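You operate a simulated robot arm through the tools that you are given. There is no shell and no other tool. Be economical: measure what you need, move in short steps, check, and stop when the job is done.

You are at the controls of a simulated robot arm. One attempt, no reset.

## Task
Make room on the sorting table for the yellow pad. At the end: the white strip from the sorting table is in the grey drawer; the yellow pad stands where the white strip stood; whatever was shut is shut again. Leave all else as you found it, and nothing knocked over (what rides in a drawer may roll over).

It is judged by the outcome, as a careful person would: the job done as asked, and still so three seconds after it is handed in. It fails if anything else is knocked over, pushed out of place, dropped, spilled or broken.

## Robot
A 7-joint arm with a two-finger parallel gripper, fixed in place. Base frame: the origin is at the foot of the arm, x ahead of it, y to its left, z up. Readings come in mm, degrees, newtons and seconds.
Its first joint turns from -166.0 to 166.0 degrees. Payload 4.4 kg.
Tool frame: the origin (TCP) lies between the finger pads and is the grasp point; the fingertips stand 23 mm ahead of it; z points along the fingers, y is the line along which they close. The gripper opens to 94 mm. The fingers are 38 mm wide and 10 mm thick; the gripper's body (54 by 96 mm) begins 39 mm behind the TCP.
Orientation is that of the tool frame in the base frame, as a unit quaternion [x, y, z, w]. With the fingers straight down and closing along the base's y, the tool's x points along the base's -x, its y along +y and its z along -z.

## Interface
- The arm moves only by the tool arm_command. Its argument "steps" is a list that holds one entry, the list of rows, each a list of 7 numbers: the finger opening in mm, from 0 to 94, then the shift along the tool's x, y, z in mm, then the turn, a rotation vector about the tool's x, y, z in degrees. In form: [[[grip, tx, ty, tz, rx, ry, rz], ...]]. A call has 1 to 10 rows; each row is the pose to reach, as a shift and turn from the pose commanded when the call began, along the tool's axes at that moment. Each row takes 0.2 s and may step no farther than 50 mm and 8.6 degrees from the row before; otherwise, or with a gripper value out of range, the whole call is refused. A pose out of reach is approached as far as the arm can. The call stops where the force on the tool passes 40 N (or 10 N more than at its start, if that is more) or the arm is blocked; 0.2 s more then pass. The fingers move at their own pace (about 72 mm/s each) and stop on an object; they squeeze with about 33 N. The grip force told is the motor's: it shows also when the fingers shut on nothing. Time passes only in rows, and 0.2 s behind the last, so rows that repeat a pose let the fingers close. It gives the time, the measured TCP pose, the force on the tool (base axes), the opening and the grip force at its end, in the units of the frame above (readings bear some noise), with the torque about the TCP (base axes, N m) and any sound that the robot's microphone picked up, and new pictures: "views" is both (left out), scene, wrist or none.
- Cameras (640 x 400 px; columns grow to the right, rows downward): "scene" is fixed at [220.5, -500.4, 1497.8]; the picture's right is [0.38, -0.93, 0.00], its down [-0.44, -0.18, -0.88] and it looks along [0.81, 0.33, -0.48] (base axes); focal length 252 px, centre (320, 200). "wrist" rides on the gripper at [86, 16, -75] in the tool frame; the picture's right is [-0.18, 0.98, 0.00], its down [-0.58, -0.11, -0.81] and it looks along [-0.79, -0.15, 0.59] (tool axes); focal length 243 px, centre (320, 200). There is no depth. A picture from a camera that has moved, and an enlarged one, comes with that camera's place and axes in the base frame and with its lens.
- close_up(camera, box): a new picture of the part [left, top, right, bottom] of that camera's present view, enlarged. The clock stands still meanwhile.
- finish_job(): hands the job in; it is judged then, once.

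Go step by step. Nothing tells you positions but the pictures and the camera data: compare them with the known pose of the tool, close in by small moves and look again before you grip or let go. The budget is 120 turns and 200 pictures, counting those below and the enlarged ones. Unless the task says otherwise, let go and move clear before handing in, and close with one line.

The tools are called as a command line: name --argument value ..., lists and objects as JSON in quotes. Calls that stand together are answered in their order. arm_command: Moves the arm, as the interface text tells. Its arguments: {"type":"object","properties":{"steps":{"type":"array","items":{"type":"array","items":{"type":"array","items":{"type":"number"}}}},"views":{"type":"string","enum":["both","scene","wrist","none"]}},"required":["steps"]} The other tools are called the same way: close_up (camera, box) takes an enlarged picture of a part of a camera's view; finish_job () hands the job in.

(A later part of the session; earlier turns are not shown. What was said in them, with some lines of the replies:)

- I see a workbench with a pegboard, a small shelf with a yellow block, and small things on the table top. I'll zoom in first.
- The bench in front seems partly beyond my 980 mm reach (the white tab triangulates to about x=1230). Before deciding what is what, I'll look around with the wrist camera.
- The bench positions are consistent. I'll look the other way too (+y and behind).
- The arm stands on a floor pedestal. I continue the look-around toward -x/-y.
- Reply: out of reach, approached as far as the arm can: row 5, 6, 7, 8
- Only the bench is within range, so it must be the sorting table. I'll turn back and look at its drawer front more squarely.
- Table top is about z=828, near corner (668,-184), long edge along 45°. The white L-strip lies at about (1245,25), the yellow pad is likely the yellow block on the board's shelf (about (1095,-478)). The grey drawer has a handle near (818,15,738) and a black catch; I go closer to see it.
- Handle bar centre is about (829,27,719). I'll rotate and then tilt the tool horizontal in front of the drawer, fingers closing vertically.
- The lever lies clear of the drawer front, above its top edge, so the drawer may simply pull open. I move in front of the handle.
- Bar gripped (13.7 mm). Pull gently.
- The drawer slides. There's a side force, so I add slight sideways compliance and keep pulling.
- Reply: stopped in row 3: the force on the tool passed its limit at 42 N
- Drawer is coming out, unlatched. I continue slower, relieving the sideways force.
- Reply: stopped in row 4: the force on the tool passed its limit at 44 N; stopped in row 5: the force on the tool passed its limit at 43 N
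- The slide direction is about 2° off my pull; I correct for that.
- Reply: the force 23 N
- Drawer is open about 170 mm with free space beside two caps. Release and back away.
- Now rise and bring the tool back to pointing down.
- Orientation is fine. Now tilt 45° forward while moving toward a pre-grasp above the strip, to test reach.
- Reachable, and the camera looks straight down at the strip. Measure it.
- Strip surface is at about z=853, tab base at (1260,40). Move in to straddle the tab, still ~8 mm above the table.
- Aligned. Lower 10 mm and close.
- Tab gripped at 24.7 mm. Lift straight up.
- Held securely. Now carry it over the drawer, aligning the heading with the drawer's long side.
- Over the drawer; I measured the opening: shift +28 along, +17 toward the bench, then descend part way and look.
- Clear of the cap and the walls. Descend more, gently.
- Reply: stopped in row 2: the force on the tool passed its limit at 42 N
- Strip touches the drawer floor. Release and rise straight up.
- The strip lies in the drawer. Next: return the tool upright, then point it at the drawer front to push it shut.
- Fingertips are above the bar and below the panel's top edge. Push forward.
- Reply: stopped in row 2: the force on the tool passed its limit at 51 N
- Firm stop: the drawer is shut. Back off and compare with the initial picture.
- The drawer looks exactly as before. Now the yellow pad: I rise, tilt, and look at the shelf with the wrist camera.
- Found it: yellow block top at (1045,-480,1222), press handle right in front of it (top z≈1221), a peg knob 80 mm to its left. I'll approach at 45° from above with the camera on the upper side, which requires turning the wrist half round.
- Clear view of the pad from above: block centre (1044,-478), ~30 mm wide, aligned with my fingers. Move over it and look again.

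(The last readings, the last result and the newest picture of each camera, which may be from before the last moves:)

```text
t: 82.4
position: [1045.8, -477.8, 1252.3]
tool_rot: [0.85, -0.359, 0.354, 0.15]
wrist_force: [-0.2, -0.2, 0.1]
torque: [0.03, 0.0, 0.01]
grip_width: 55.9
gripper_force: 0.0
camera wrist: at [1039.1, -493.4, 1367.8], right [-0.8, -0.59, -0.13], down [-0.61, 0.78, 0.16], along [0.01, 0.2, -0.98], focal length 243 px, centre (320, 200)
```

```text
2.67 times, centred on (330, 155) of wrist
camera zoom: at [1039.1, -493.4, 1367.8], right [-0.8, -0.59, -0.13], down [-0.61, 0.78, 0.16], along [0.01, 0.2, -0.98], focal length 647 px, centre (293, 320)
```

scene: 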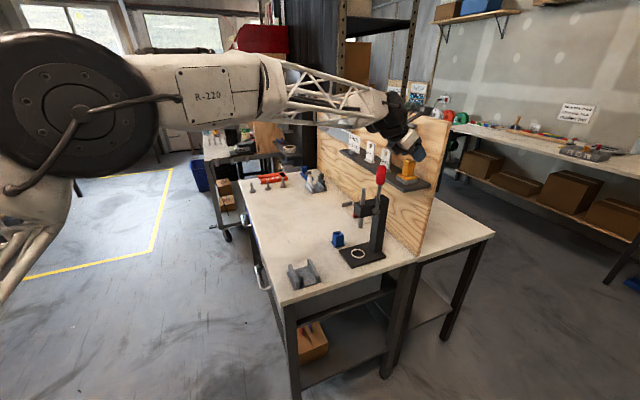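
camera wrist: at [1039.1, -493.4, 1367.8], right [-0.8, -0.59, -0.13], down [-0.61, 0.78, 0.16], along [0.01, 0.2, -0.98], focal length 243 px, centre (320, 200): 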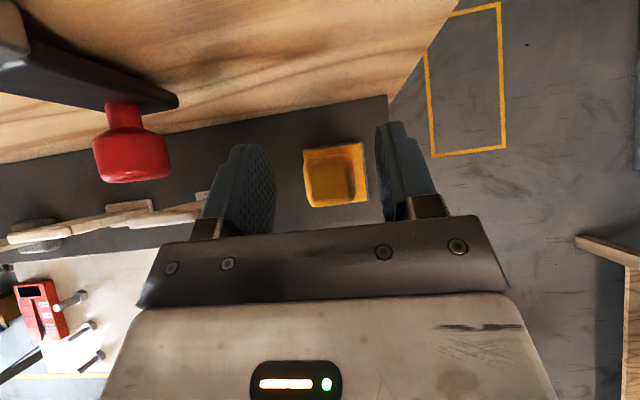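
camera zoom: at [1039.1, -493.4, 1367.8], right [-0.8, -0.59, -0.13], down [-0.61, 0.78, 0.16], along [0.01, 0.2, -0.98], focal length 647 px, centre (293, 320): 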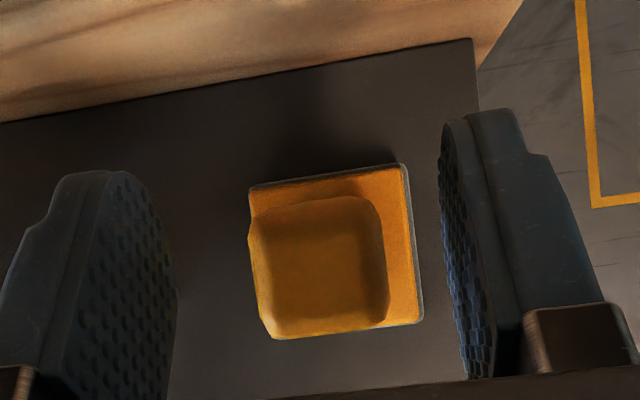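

Nearly centred; small correction (2.5° turn, 2 mm), then descend around the block.

arm_command --steps '[[[56, -11, 1, 8, 1.0, 0, -1.0], [56, -20, 2, 17, 1.8, 0, -1.8], [56, -30, 2, 27, 1.8, 0, -1.8], [56, -39, 2, 36, 1.8, 0, -1.8]]]' --views "wrist"

close_up --camera "scene" --box '[350, 110, 450, 210]'

close_up --camera "wrist" --box '[220, 80, 440, 230]'

```text
t: 83.4
position: [1042.6, -478.4, 1200.2]
tool_rot: [0.859, -0.339, 0.357, 0.142]
wrist_force: [0.0, -0.7, -0.4]
torque: [0.0, 0.0, 0.01]
grip_width: 56.0
gripper_force: 0.1
camera wrist: at [1036.7, -494.6, 1314.7], right [-0.77, -0.63, -0.13], down [-0.64, 0.75, 0.16], along [0.0, 0.2, -0.98], focal length 243 px, centre (320, 200)
```

wrist: 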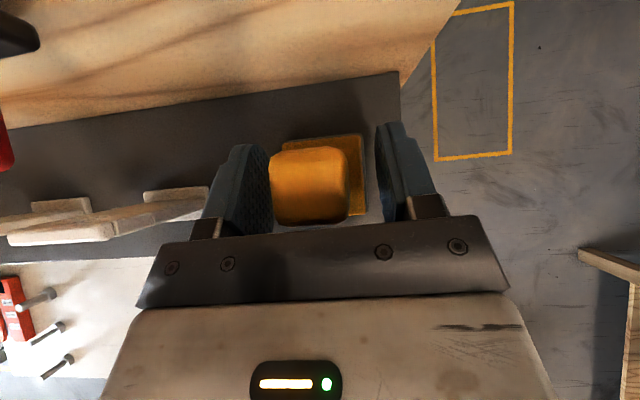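

```text
4.00 times, centred on (400, 160) of scene
camera zoom: at [220.5, -500.4, 1497.8], right [0.38, -0.93, 0.0], down [-0.44, -0.18, -0.88], along [0.81, 0.33, -0.48], focal length 1007 px, centre (0, 360)
```

zoom: 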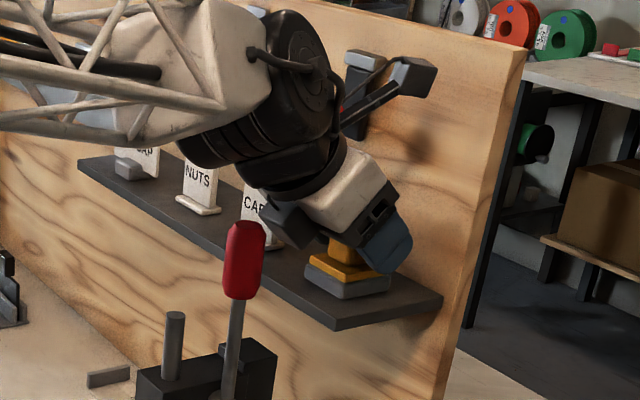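

```text
2.67 times, centred on (330, 155) of wrist
camera zoom: at [1036.7, -494.6, 1314.7], right [-0.77, -0.63, -0.13], down [-0.64, 0.75, 0.16], along [0.0, 0.2, -0.98], focal length 647 px, centre (293, 320)
```

zoom: 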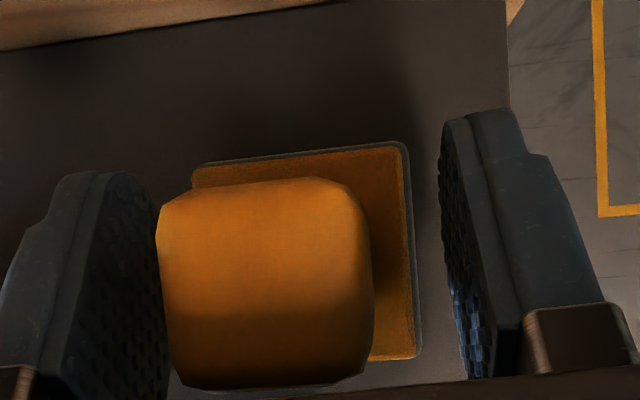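

Aligned. Close on the block.

arm_command --steps '[[[40, 0, 0, 0, 0, 0, 0], [30, 0, 0, 0, 0, 0, 0], [20, 0, 0, 0, 0, 0, 0], [15, 0, 0, 0, 0, 0, 0]]]' --views "none"

arm_command --steps '[[[15, 3, 0, -3, 0, 0, 0], [15, 8, 0, -8, 0, 0, 0], [15, 15, 0, -15, 0, 0, 0]]]' --views "wrist"

close_up --camera "scene" --box '[350, 110, 450, 210]'

```text
t: 84.4
position: [1041.8, -478.4, 1200.6]
tool_rot: [0.858, -0.34, 0.357, 0.143]
wrist_force: [0.3, -0.2, 1.1]
torque: [-0.04, -0.01, -0.07]
grip_width: 45.0
gripper_force: 33.0
```

```text
t: 85.2
position: [1042.3, -478.4, 1221.8]
tool_rot: [0.859, -0.34, 0.357, 0.142]
wrist_force: [-0.2, -0.4, -1.2]
torque: [0.02, -0.02, -0.02]
grip_width: 44.8
gripper_force: 32.9
camera wrist: at [1036.3, -494.8, 1336.2], right [-0.77, -0.63, -0.13], down [-0.64, 0.75, 0.16], along [0.0, 0.2, -0.98], focal length 243 px, centre (320, 200)
```

wrist: 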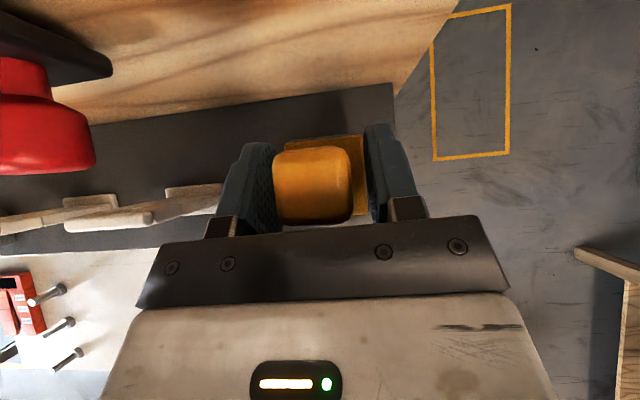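

```text
4.00 times, centred on (400, 160) of scene
camera zoom: at [220.5, -500.4, 1497.8], right [0.38, -0.93, 0.0], down [-0.44, -0.18, -0.88], along [0.81, 0.33, -0.48], focal length 1007 px, centre (0, 360)
```

zoom: 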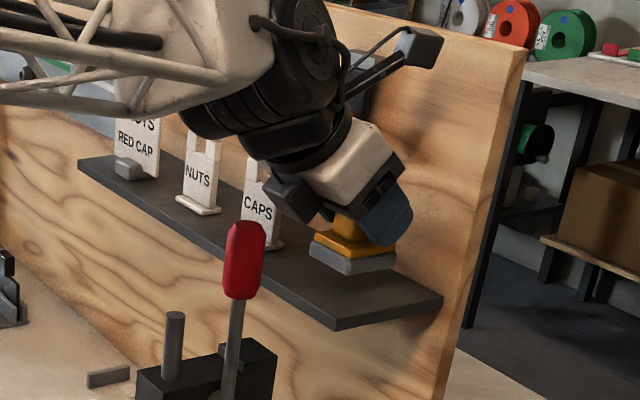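

The whole pad lifts cleanly (held on its yellow flange, 45 mm). Raise it well clear of the press handle and retreat from the board.

arm_command --steps '[[[15, 21.2, 0, -21.2, 0, 0, 0], [15, 46, 0, -46, 0, 0, 0], [15, 63.6, 0, -77.8, 0, 0, 0], [15, 60, 0, -123.7, 0, 0, 0], [15, 28.3, 0, -155.5, 0, 0, 0], [15, -3.5, 0, -187.4, 0, 0, 0], [15, -35.4, 0, -219.2, 0, 0, 0]]]'

close_up --camera "wrist" --box '[220, 80, 440, 230]'

```text
t: 86.8
position: [911.8, -355.0, 1350.5]
tool_rot: [0.859, -0.34, 0.356, 0.142]
wrist_force: [-0.3, 0.1, -0.3]
torque: [-0.04, -0.02, -0.01]
grip_width: 44.9
gripper_force: 33.6
camera wrist: at [906.5, -371.5, 1464.7], right [-0.77, -0.63, -0.13], down [-0.64, 0.75, 0.16], along [0.0, 0.2, -0.98], focal length 243 px, centre (320, 200)
```

scene: 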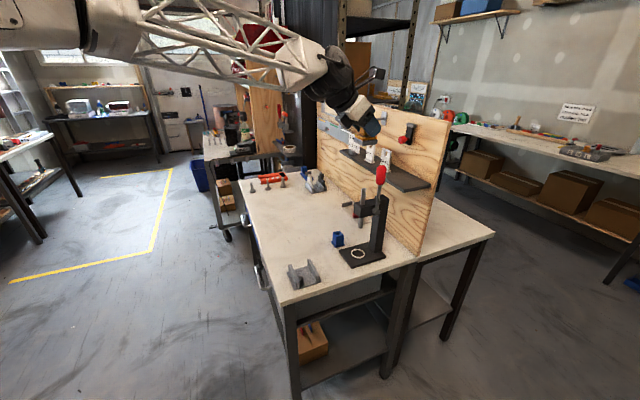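
wrist: 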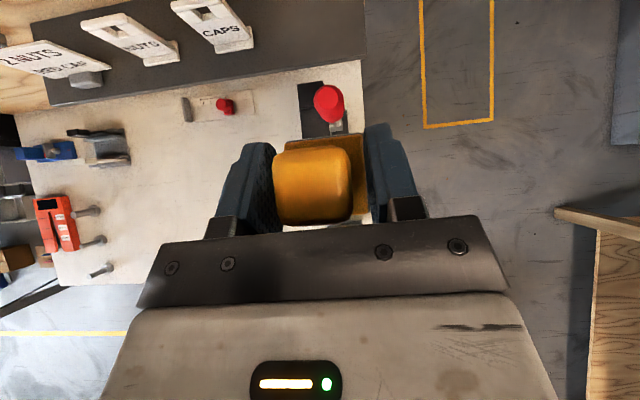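

```text
2.67 times, centred on (330, 155) of wrist
camera zoom: at [906.5, -371.5, 1464.7], right [-0.77, -0.63, -0.13], down [-0.64, 0.75, 0.16], along [0.0, 0.2, -0.98], focal length 647 px, centre (293, 320)
```

zoom: 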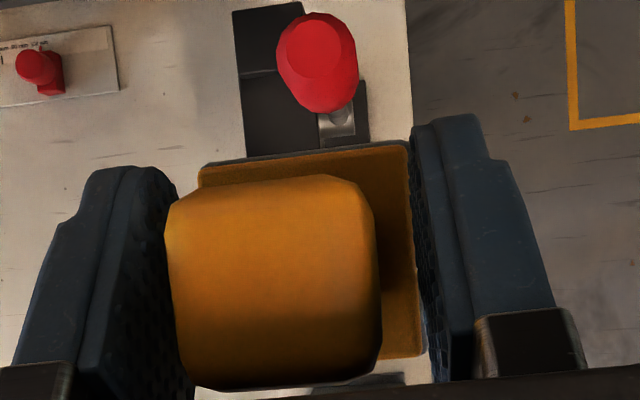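

arm_command --steps '[[[15, -1.7, -44, -1.7, 0, 0, 0], [15, -17.5, -88, 10.7, 0, 0, 0], [15, -33.3, -132, 23.1, 0, 0, 0], [15, -49.1, -176, 35.5, 0, 0, 0], [15, -64.9, -220, 47.9, 0, 0, 0], [15, -80.7, -264, 60.3, 0, 0, 0], [15, -96.5, -308, 72.7, 0, 0, 0], [15, -112.3, -352, 85.1, 0, 0, 0], [15, -128.1, -396, 97.5, 0, 0, 0], [15, -143.9, -440, 109.9, 0, 0, 0]]]'

```text
t: 89.0
position: [1195.7, -14.4, 1172.7]
tool_rot: [0.859, -0.339, 0.358, 0.141]
wrist_force: [-0.2, 0.3, 0.7]
torque: [0.04, 0.0, 0.03]
grip_width: 44.6
gripper_force: 33.1
camera wrist: at [1190.6, -31.5, 1287.1], right [-0.77, -0.63, -0.13], down [-0.64, 0.75, 0.16], along [0.0, 0.2, -0.98], focal length 243 px, centre (320, 200)
```

scene: 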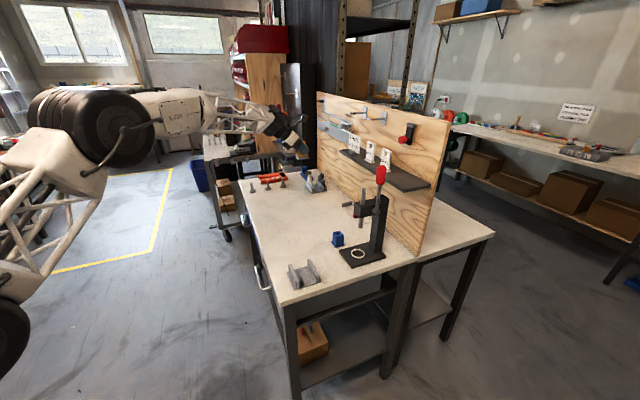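
wrist: 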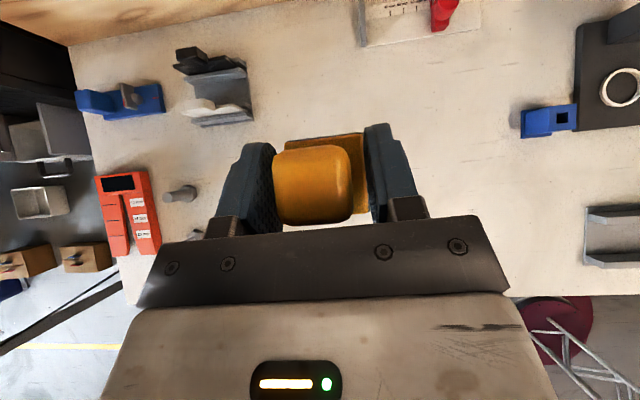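

arm_command --steps '[[[15, 0, -43, 0, 0, 0, 0], [15, -30, -43, 30, 0, 0, 0], [15, -62, -43, 62, 0, 0, 0], [15, -94, -43, 94, 0, 0, 0], [15, -126, -43, 126, 0, 0, 0], [15, -150, -43, 150, 0, 0, 0]]]'

close_up --camera "scene" --box '[230, 140, 350, 230]'

```text
t: 90.4
position: [1225.8, 14.8, 959.0]
tool_rot: [0.858, -0.341, 0.357, 0.142]
wrist_force: [-0.4, -0.5, -0.1]
torque: [0.02, 0.04, 0.03]
grip_width: 44.9
gripper_force: 33.1
camera wrist: at [1220.5, -1.3, 1073.8], right [-0.77, -0.63, -0.13], down [-0.64, 0.75, 0.16], along [0.0, 0.2, -0.98], focal length 243 px, centre (320, 200)
```

scene: 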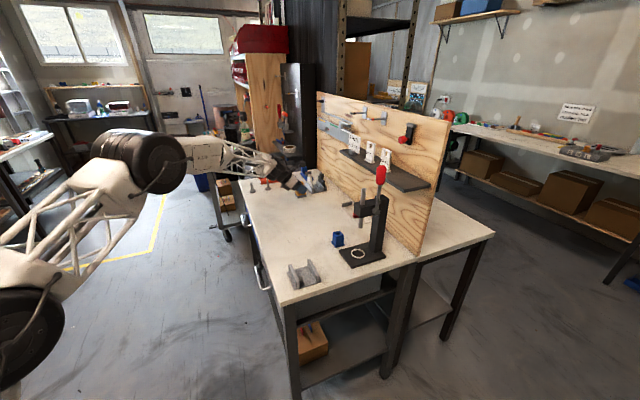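
wrist: 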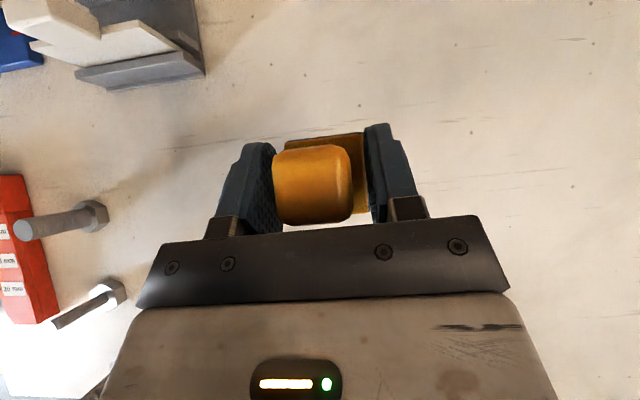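

```text
4.44 times, centred on (290, 185) of scene
camera zoom: at [220.5, -500.4, 1497.8], right [0.38, -0.93, 0.0], down [-0.44, -0.18, -0.88], along [0.81, 0.33, -0.48], focal length 1119 px, centre (453, 267)
```

zoom: 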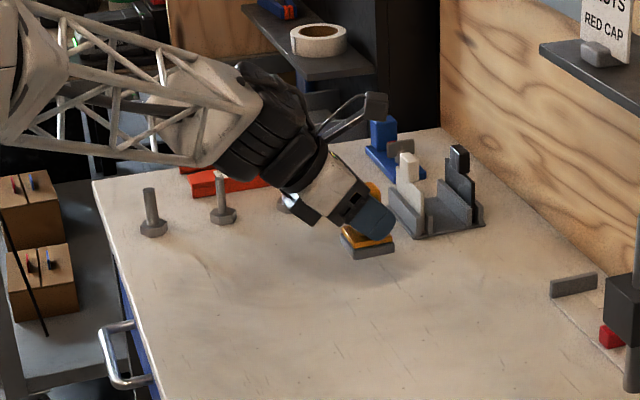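

Over the spot; bolts are ~250 mm to the side. Descend.

arm_command --steps '[[[15, -10, 0, 10, 0, 0, 0], [15, -20, 0, 20, 0, 0, 0], [15, -28, 0, 28, 0, 0, 0], [15, -33, 0, 33, 0, 0, 0]]]' --views "none"

close_up --camera "scene" --box '[270, 160, 350, 220]'

```text
t: 91.4
position: [1224.8, 13.9, 910.9]
tool_rot: [0.859, -0.339, 0.357, 0.142]
wrist_force: [-0.8, 0.3, -1.2]
torque: [0.01, 0.04, -0.02]
grip_width: 44.6
gripper_force: 33.5
```

```text
6.67 times, centred on (310, 190) of scene
camera zoom: at [220.5, -500.4, 1497.8], right [0.38, -0.93, 0.0], down [-0.44, -0.18, -0.88], along [0.81, 0.33, -0.48], focal length 1678 px, centre (387, 267)
```

zoom: 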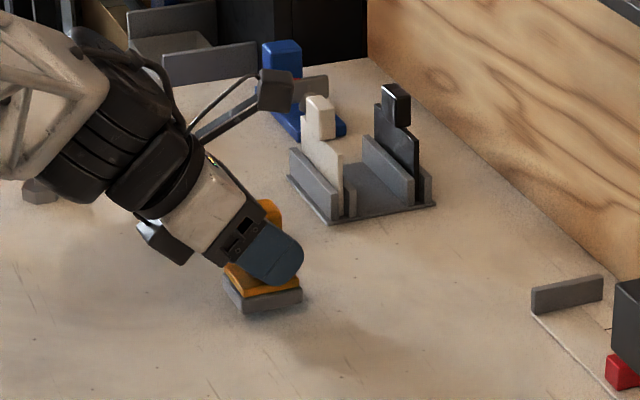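

arm_command --steps '[[[15, -1.4, 0, 1.4, 0, 0, 0], [15, -2.8, 0, 2.8, 0, 0, 0], [15, -4.2, 0, 4.2, 0, 0, 0]]]' --views "none"

arm_command --steps '[[[15, -1, 0, 1, 0, 0, 0], [15, -2, 0, 2, 0, 0, 0]]]' --views "none"

```text
t: 92.2
position: [1226.0, 11.8, 904.4]
tool_rot: [0.858, -0.341, 0.357, 0.143]
wrist_force: [-0.5, 0.0, -0.9]
torque: [0.01, 0.01, -0.01]
grip_width: 45.0
gripper_force: 32.6
```

```text
t: 92.8
position: [1225.1, 11.4, 902.1]
tool_rot: [0.859, -0.34, 0.357, 0.142]
wrist_force: [-0.8, -0.1, -0.1]
torque: [0.02, 0.0, 0.01]
grip_width: 45.1
gripper_force: 33.1
```

arm_command --steps '[[[15, -2.4, -3.6, -2.4, 0, 0, 0], [15, -3.4, -3.6, -1.4, 0, 0, 0], [15, -4.4, -3.6, -0.4, 0, 0, 0]]]' --views "none"

close_up --camera "scene" --box '[280, 180, 330, 220]'

```text
t: 93.6
position: [1225.2, 17.6, 898.7]
tool_rot: [0.858, -0.34, 0.358, 0.142]
wrist_force: [0.3, -1.4, 0.0]
torque: [0.01, -0.01, -0.01]
grip_width: 45.0
gripper_force: 32.7
```

```text
10.00 times, centred on (305, 200) of scene
camera zoom: at [220.5, -500.4, 1497.8], right [0.38, -0.93, 0.0], down [-0.44, -0.18, -0.88], along [0.81, 0.33, -0.48], focal length 2517 px, centre (470, 200)
```

zoom: 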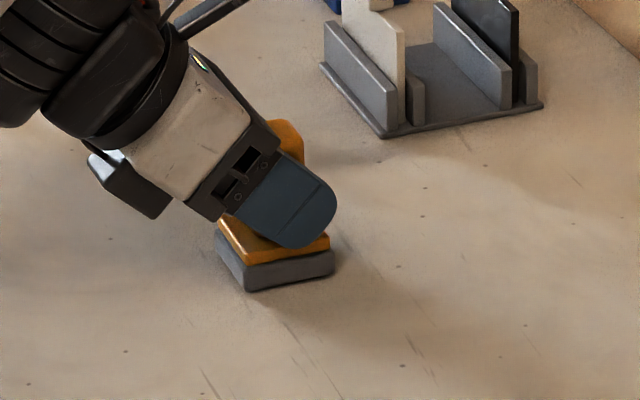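

Close to the table; continue in 1–2 mm steps until contact.

arm_command --steps '[[[15, -1, 0, 1, 0, 0, 0], [15, -2, 0, 2, 0, 0, 0]]]' --views "none"

arm_command --steps '[[[15, -0.7, 0, 0.7, 0, 0, 0], [15, -1.4, 0, 1.4, 0, 0, 0]]]' --views "none"

```text
t: 94.2
position: [1225.1, 18.0, 898.5]
tool_rot: [0.858, -0.34, 0.357, 0.142]
wrist_force: [-1.5, 2.3, 6.4]
torque: [0.13, 0.1, -0.01]
grip_width: 44.7
gripper_force: 33.0
```

```text
t: 94.8
position: [1224.0, 17.5, 898.3]
tool_rot: [0.859, -0.339, 0.358, 0.14]
wrist_force: [-0.9, 1.9, 18.8]
torque: [0.12, 0.19, 0.01]
grip_width: 44.9
gripper_force: 32.9
```

Standing on the table (contact ~19 N). Ease off, release, and rise straight up.

arm_command --steps '[[[15, 1.2, 0, -1.2, 0, 0, 0], [50, 1.2, 0, -1.2, 0, 0, 0], [62, 1.2, 0, -1.2, 0, 0, 0], [62, 1.2, 0, -1.2, 0, 0, 0]]]' --views "none"

arm_command --steps '[[[62, 10, 0, -10, 0, 0, 0], [62, 30, 0, -30, 0, 0, 0], [62, 60, 0, -60, 0, 0, 0], [62, 85, 0, -95, 0, 0, 0], [62, 110, 0, -130, 0, 0, 0]]]'

close_up --camera "scene" --box '[230, 80, 450, 218]'

close_up --camera "scene" --box '[270, 160, 350, 220]'

```text
t: 95.8
position: [1225.5, 17.4, 897.1]
tool_rot: [0.858, -0.339, 0.358, 0.142]
wrist_force: [-0.2, -0.3, 0.2]
torque: [-0.02, 0.03, 0.02]
grip_width: 62.0
gripper_force: 0.0
```

```text
t: 97.0
position: [1211.9, 27.2, 1067.5]
tool_rot: [0.859, -0.339, 0.356, 0.143]
wrist_force: [-0.1, -0.4, -1.9]
torque: [-0.02, -0.03, -0.03]
grip_width: 62.0
gripper_force: 0.1
camera wrist: at [1207.4, 10.9, 1182.0], right [-0.77, -0.63, -0.13], down [-0.64, 0.75, 0.16], along [0.0, 0.2, -0.98], focal length 243 px, centre (320, 200)
```

scene: 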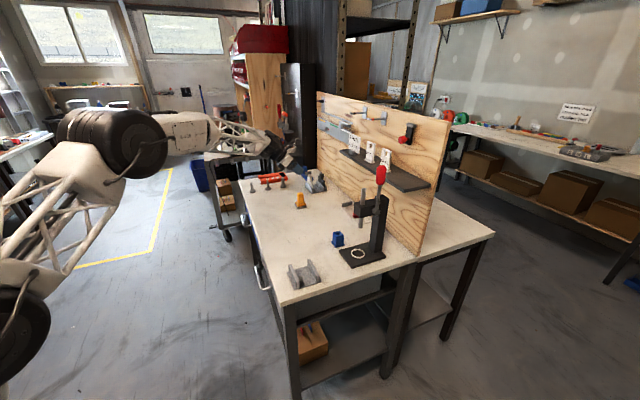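
wrist: 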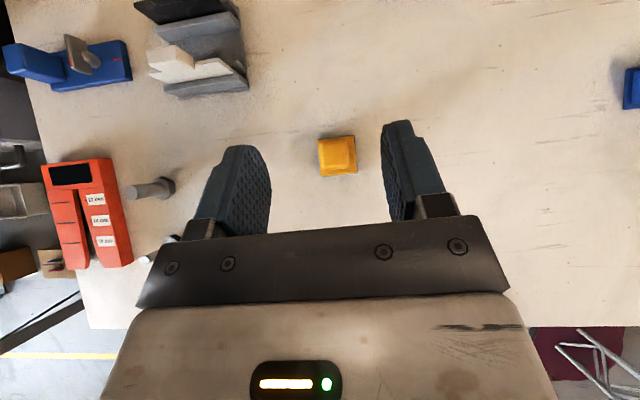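

```text
2.90 times, centred on (340, 149) of scene
camera zoom: at [220.5, -500.4, 1497.8], right [0.38, -0.93, 0.0], down [-0.44, -0.18, -0.88], along [0.81, 0.33, -0.48], focal length 730 px, centre (262, 348)
```

zoom: 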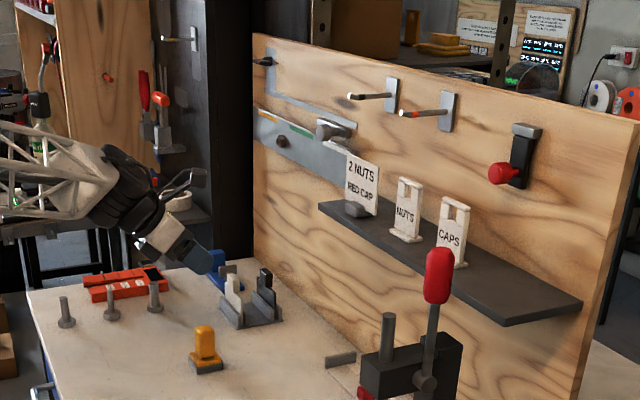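

```text
6.67 times, centred on (310, 190) of scene
camera zoom: at [220.5, -500.4, 1497.8], right [0.38, -0.93, 0.0], down [-0.44, -0.18, -0.88], along [0.81, 0.33, -0.48], focal length 1678 px, centre (387, 267)
```

zoom: 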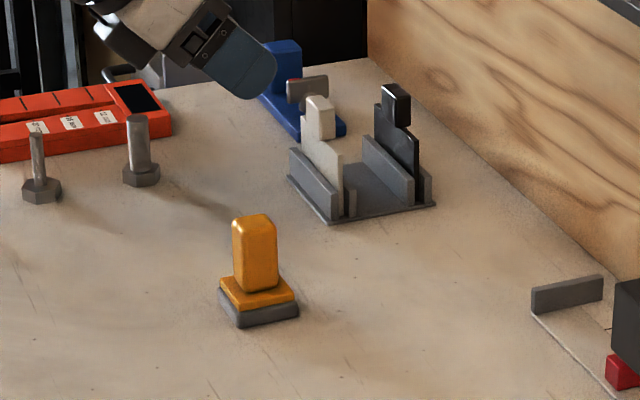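

The yellow pad stands upright where the strip lay. The strip is in the shut grey drawer, everything else looks as it was, and the arm is clear.

finish_job

```text
The job is handed in.
```

The white strip is in the grey drawer, which is shut again, and the yellow pad stands where the strip stood. Nothing was knocked over or moved out of place that I could see.
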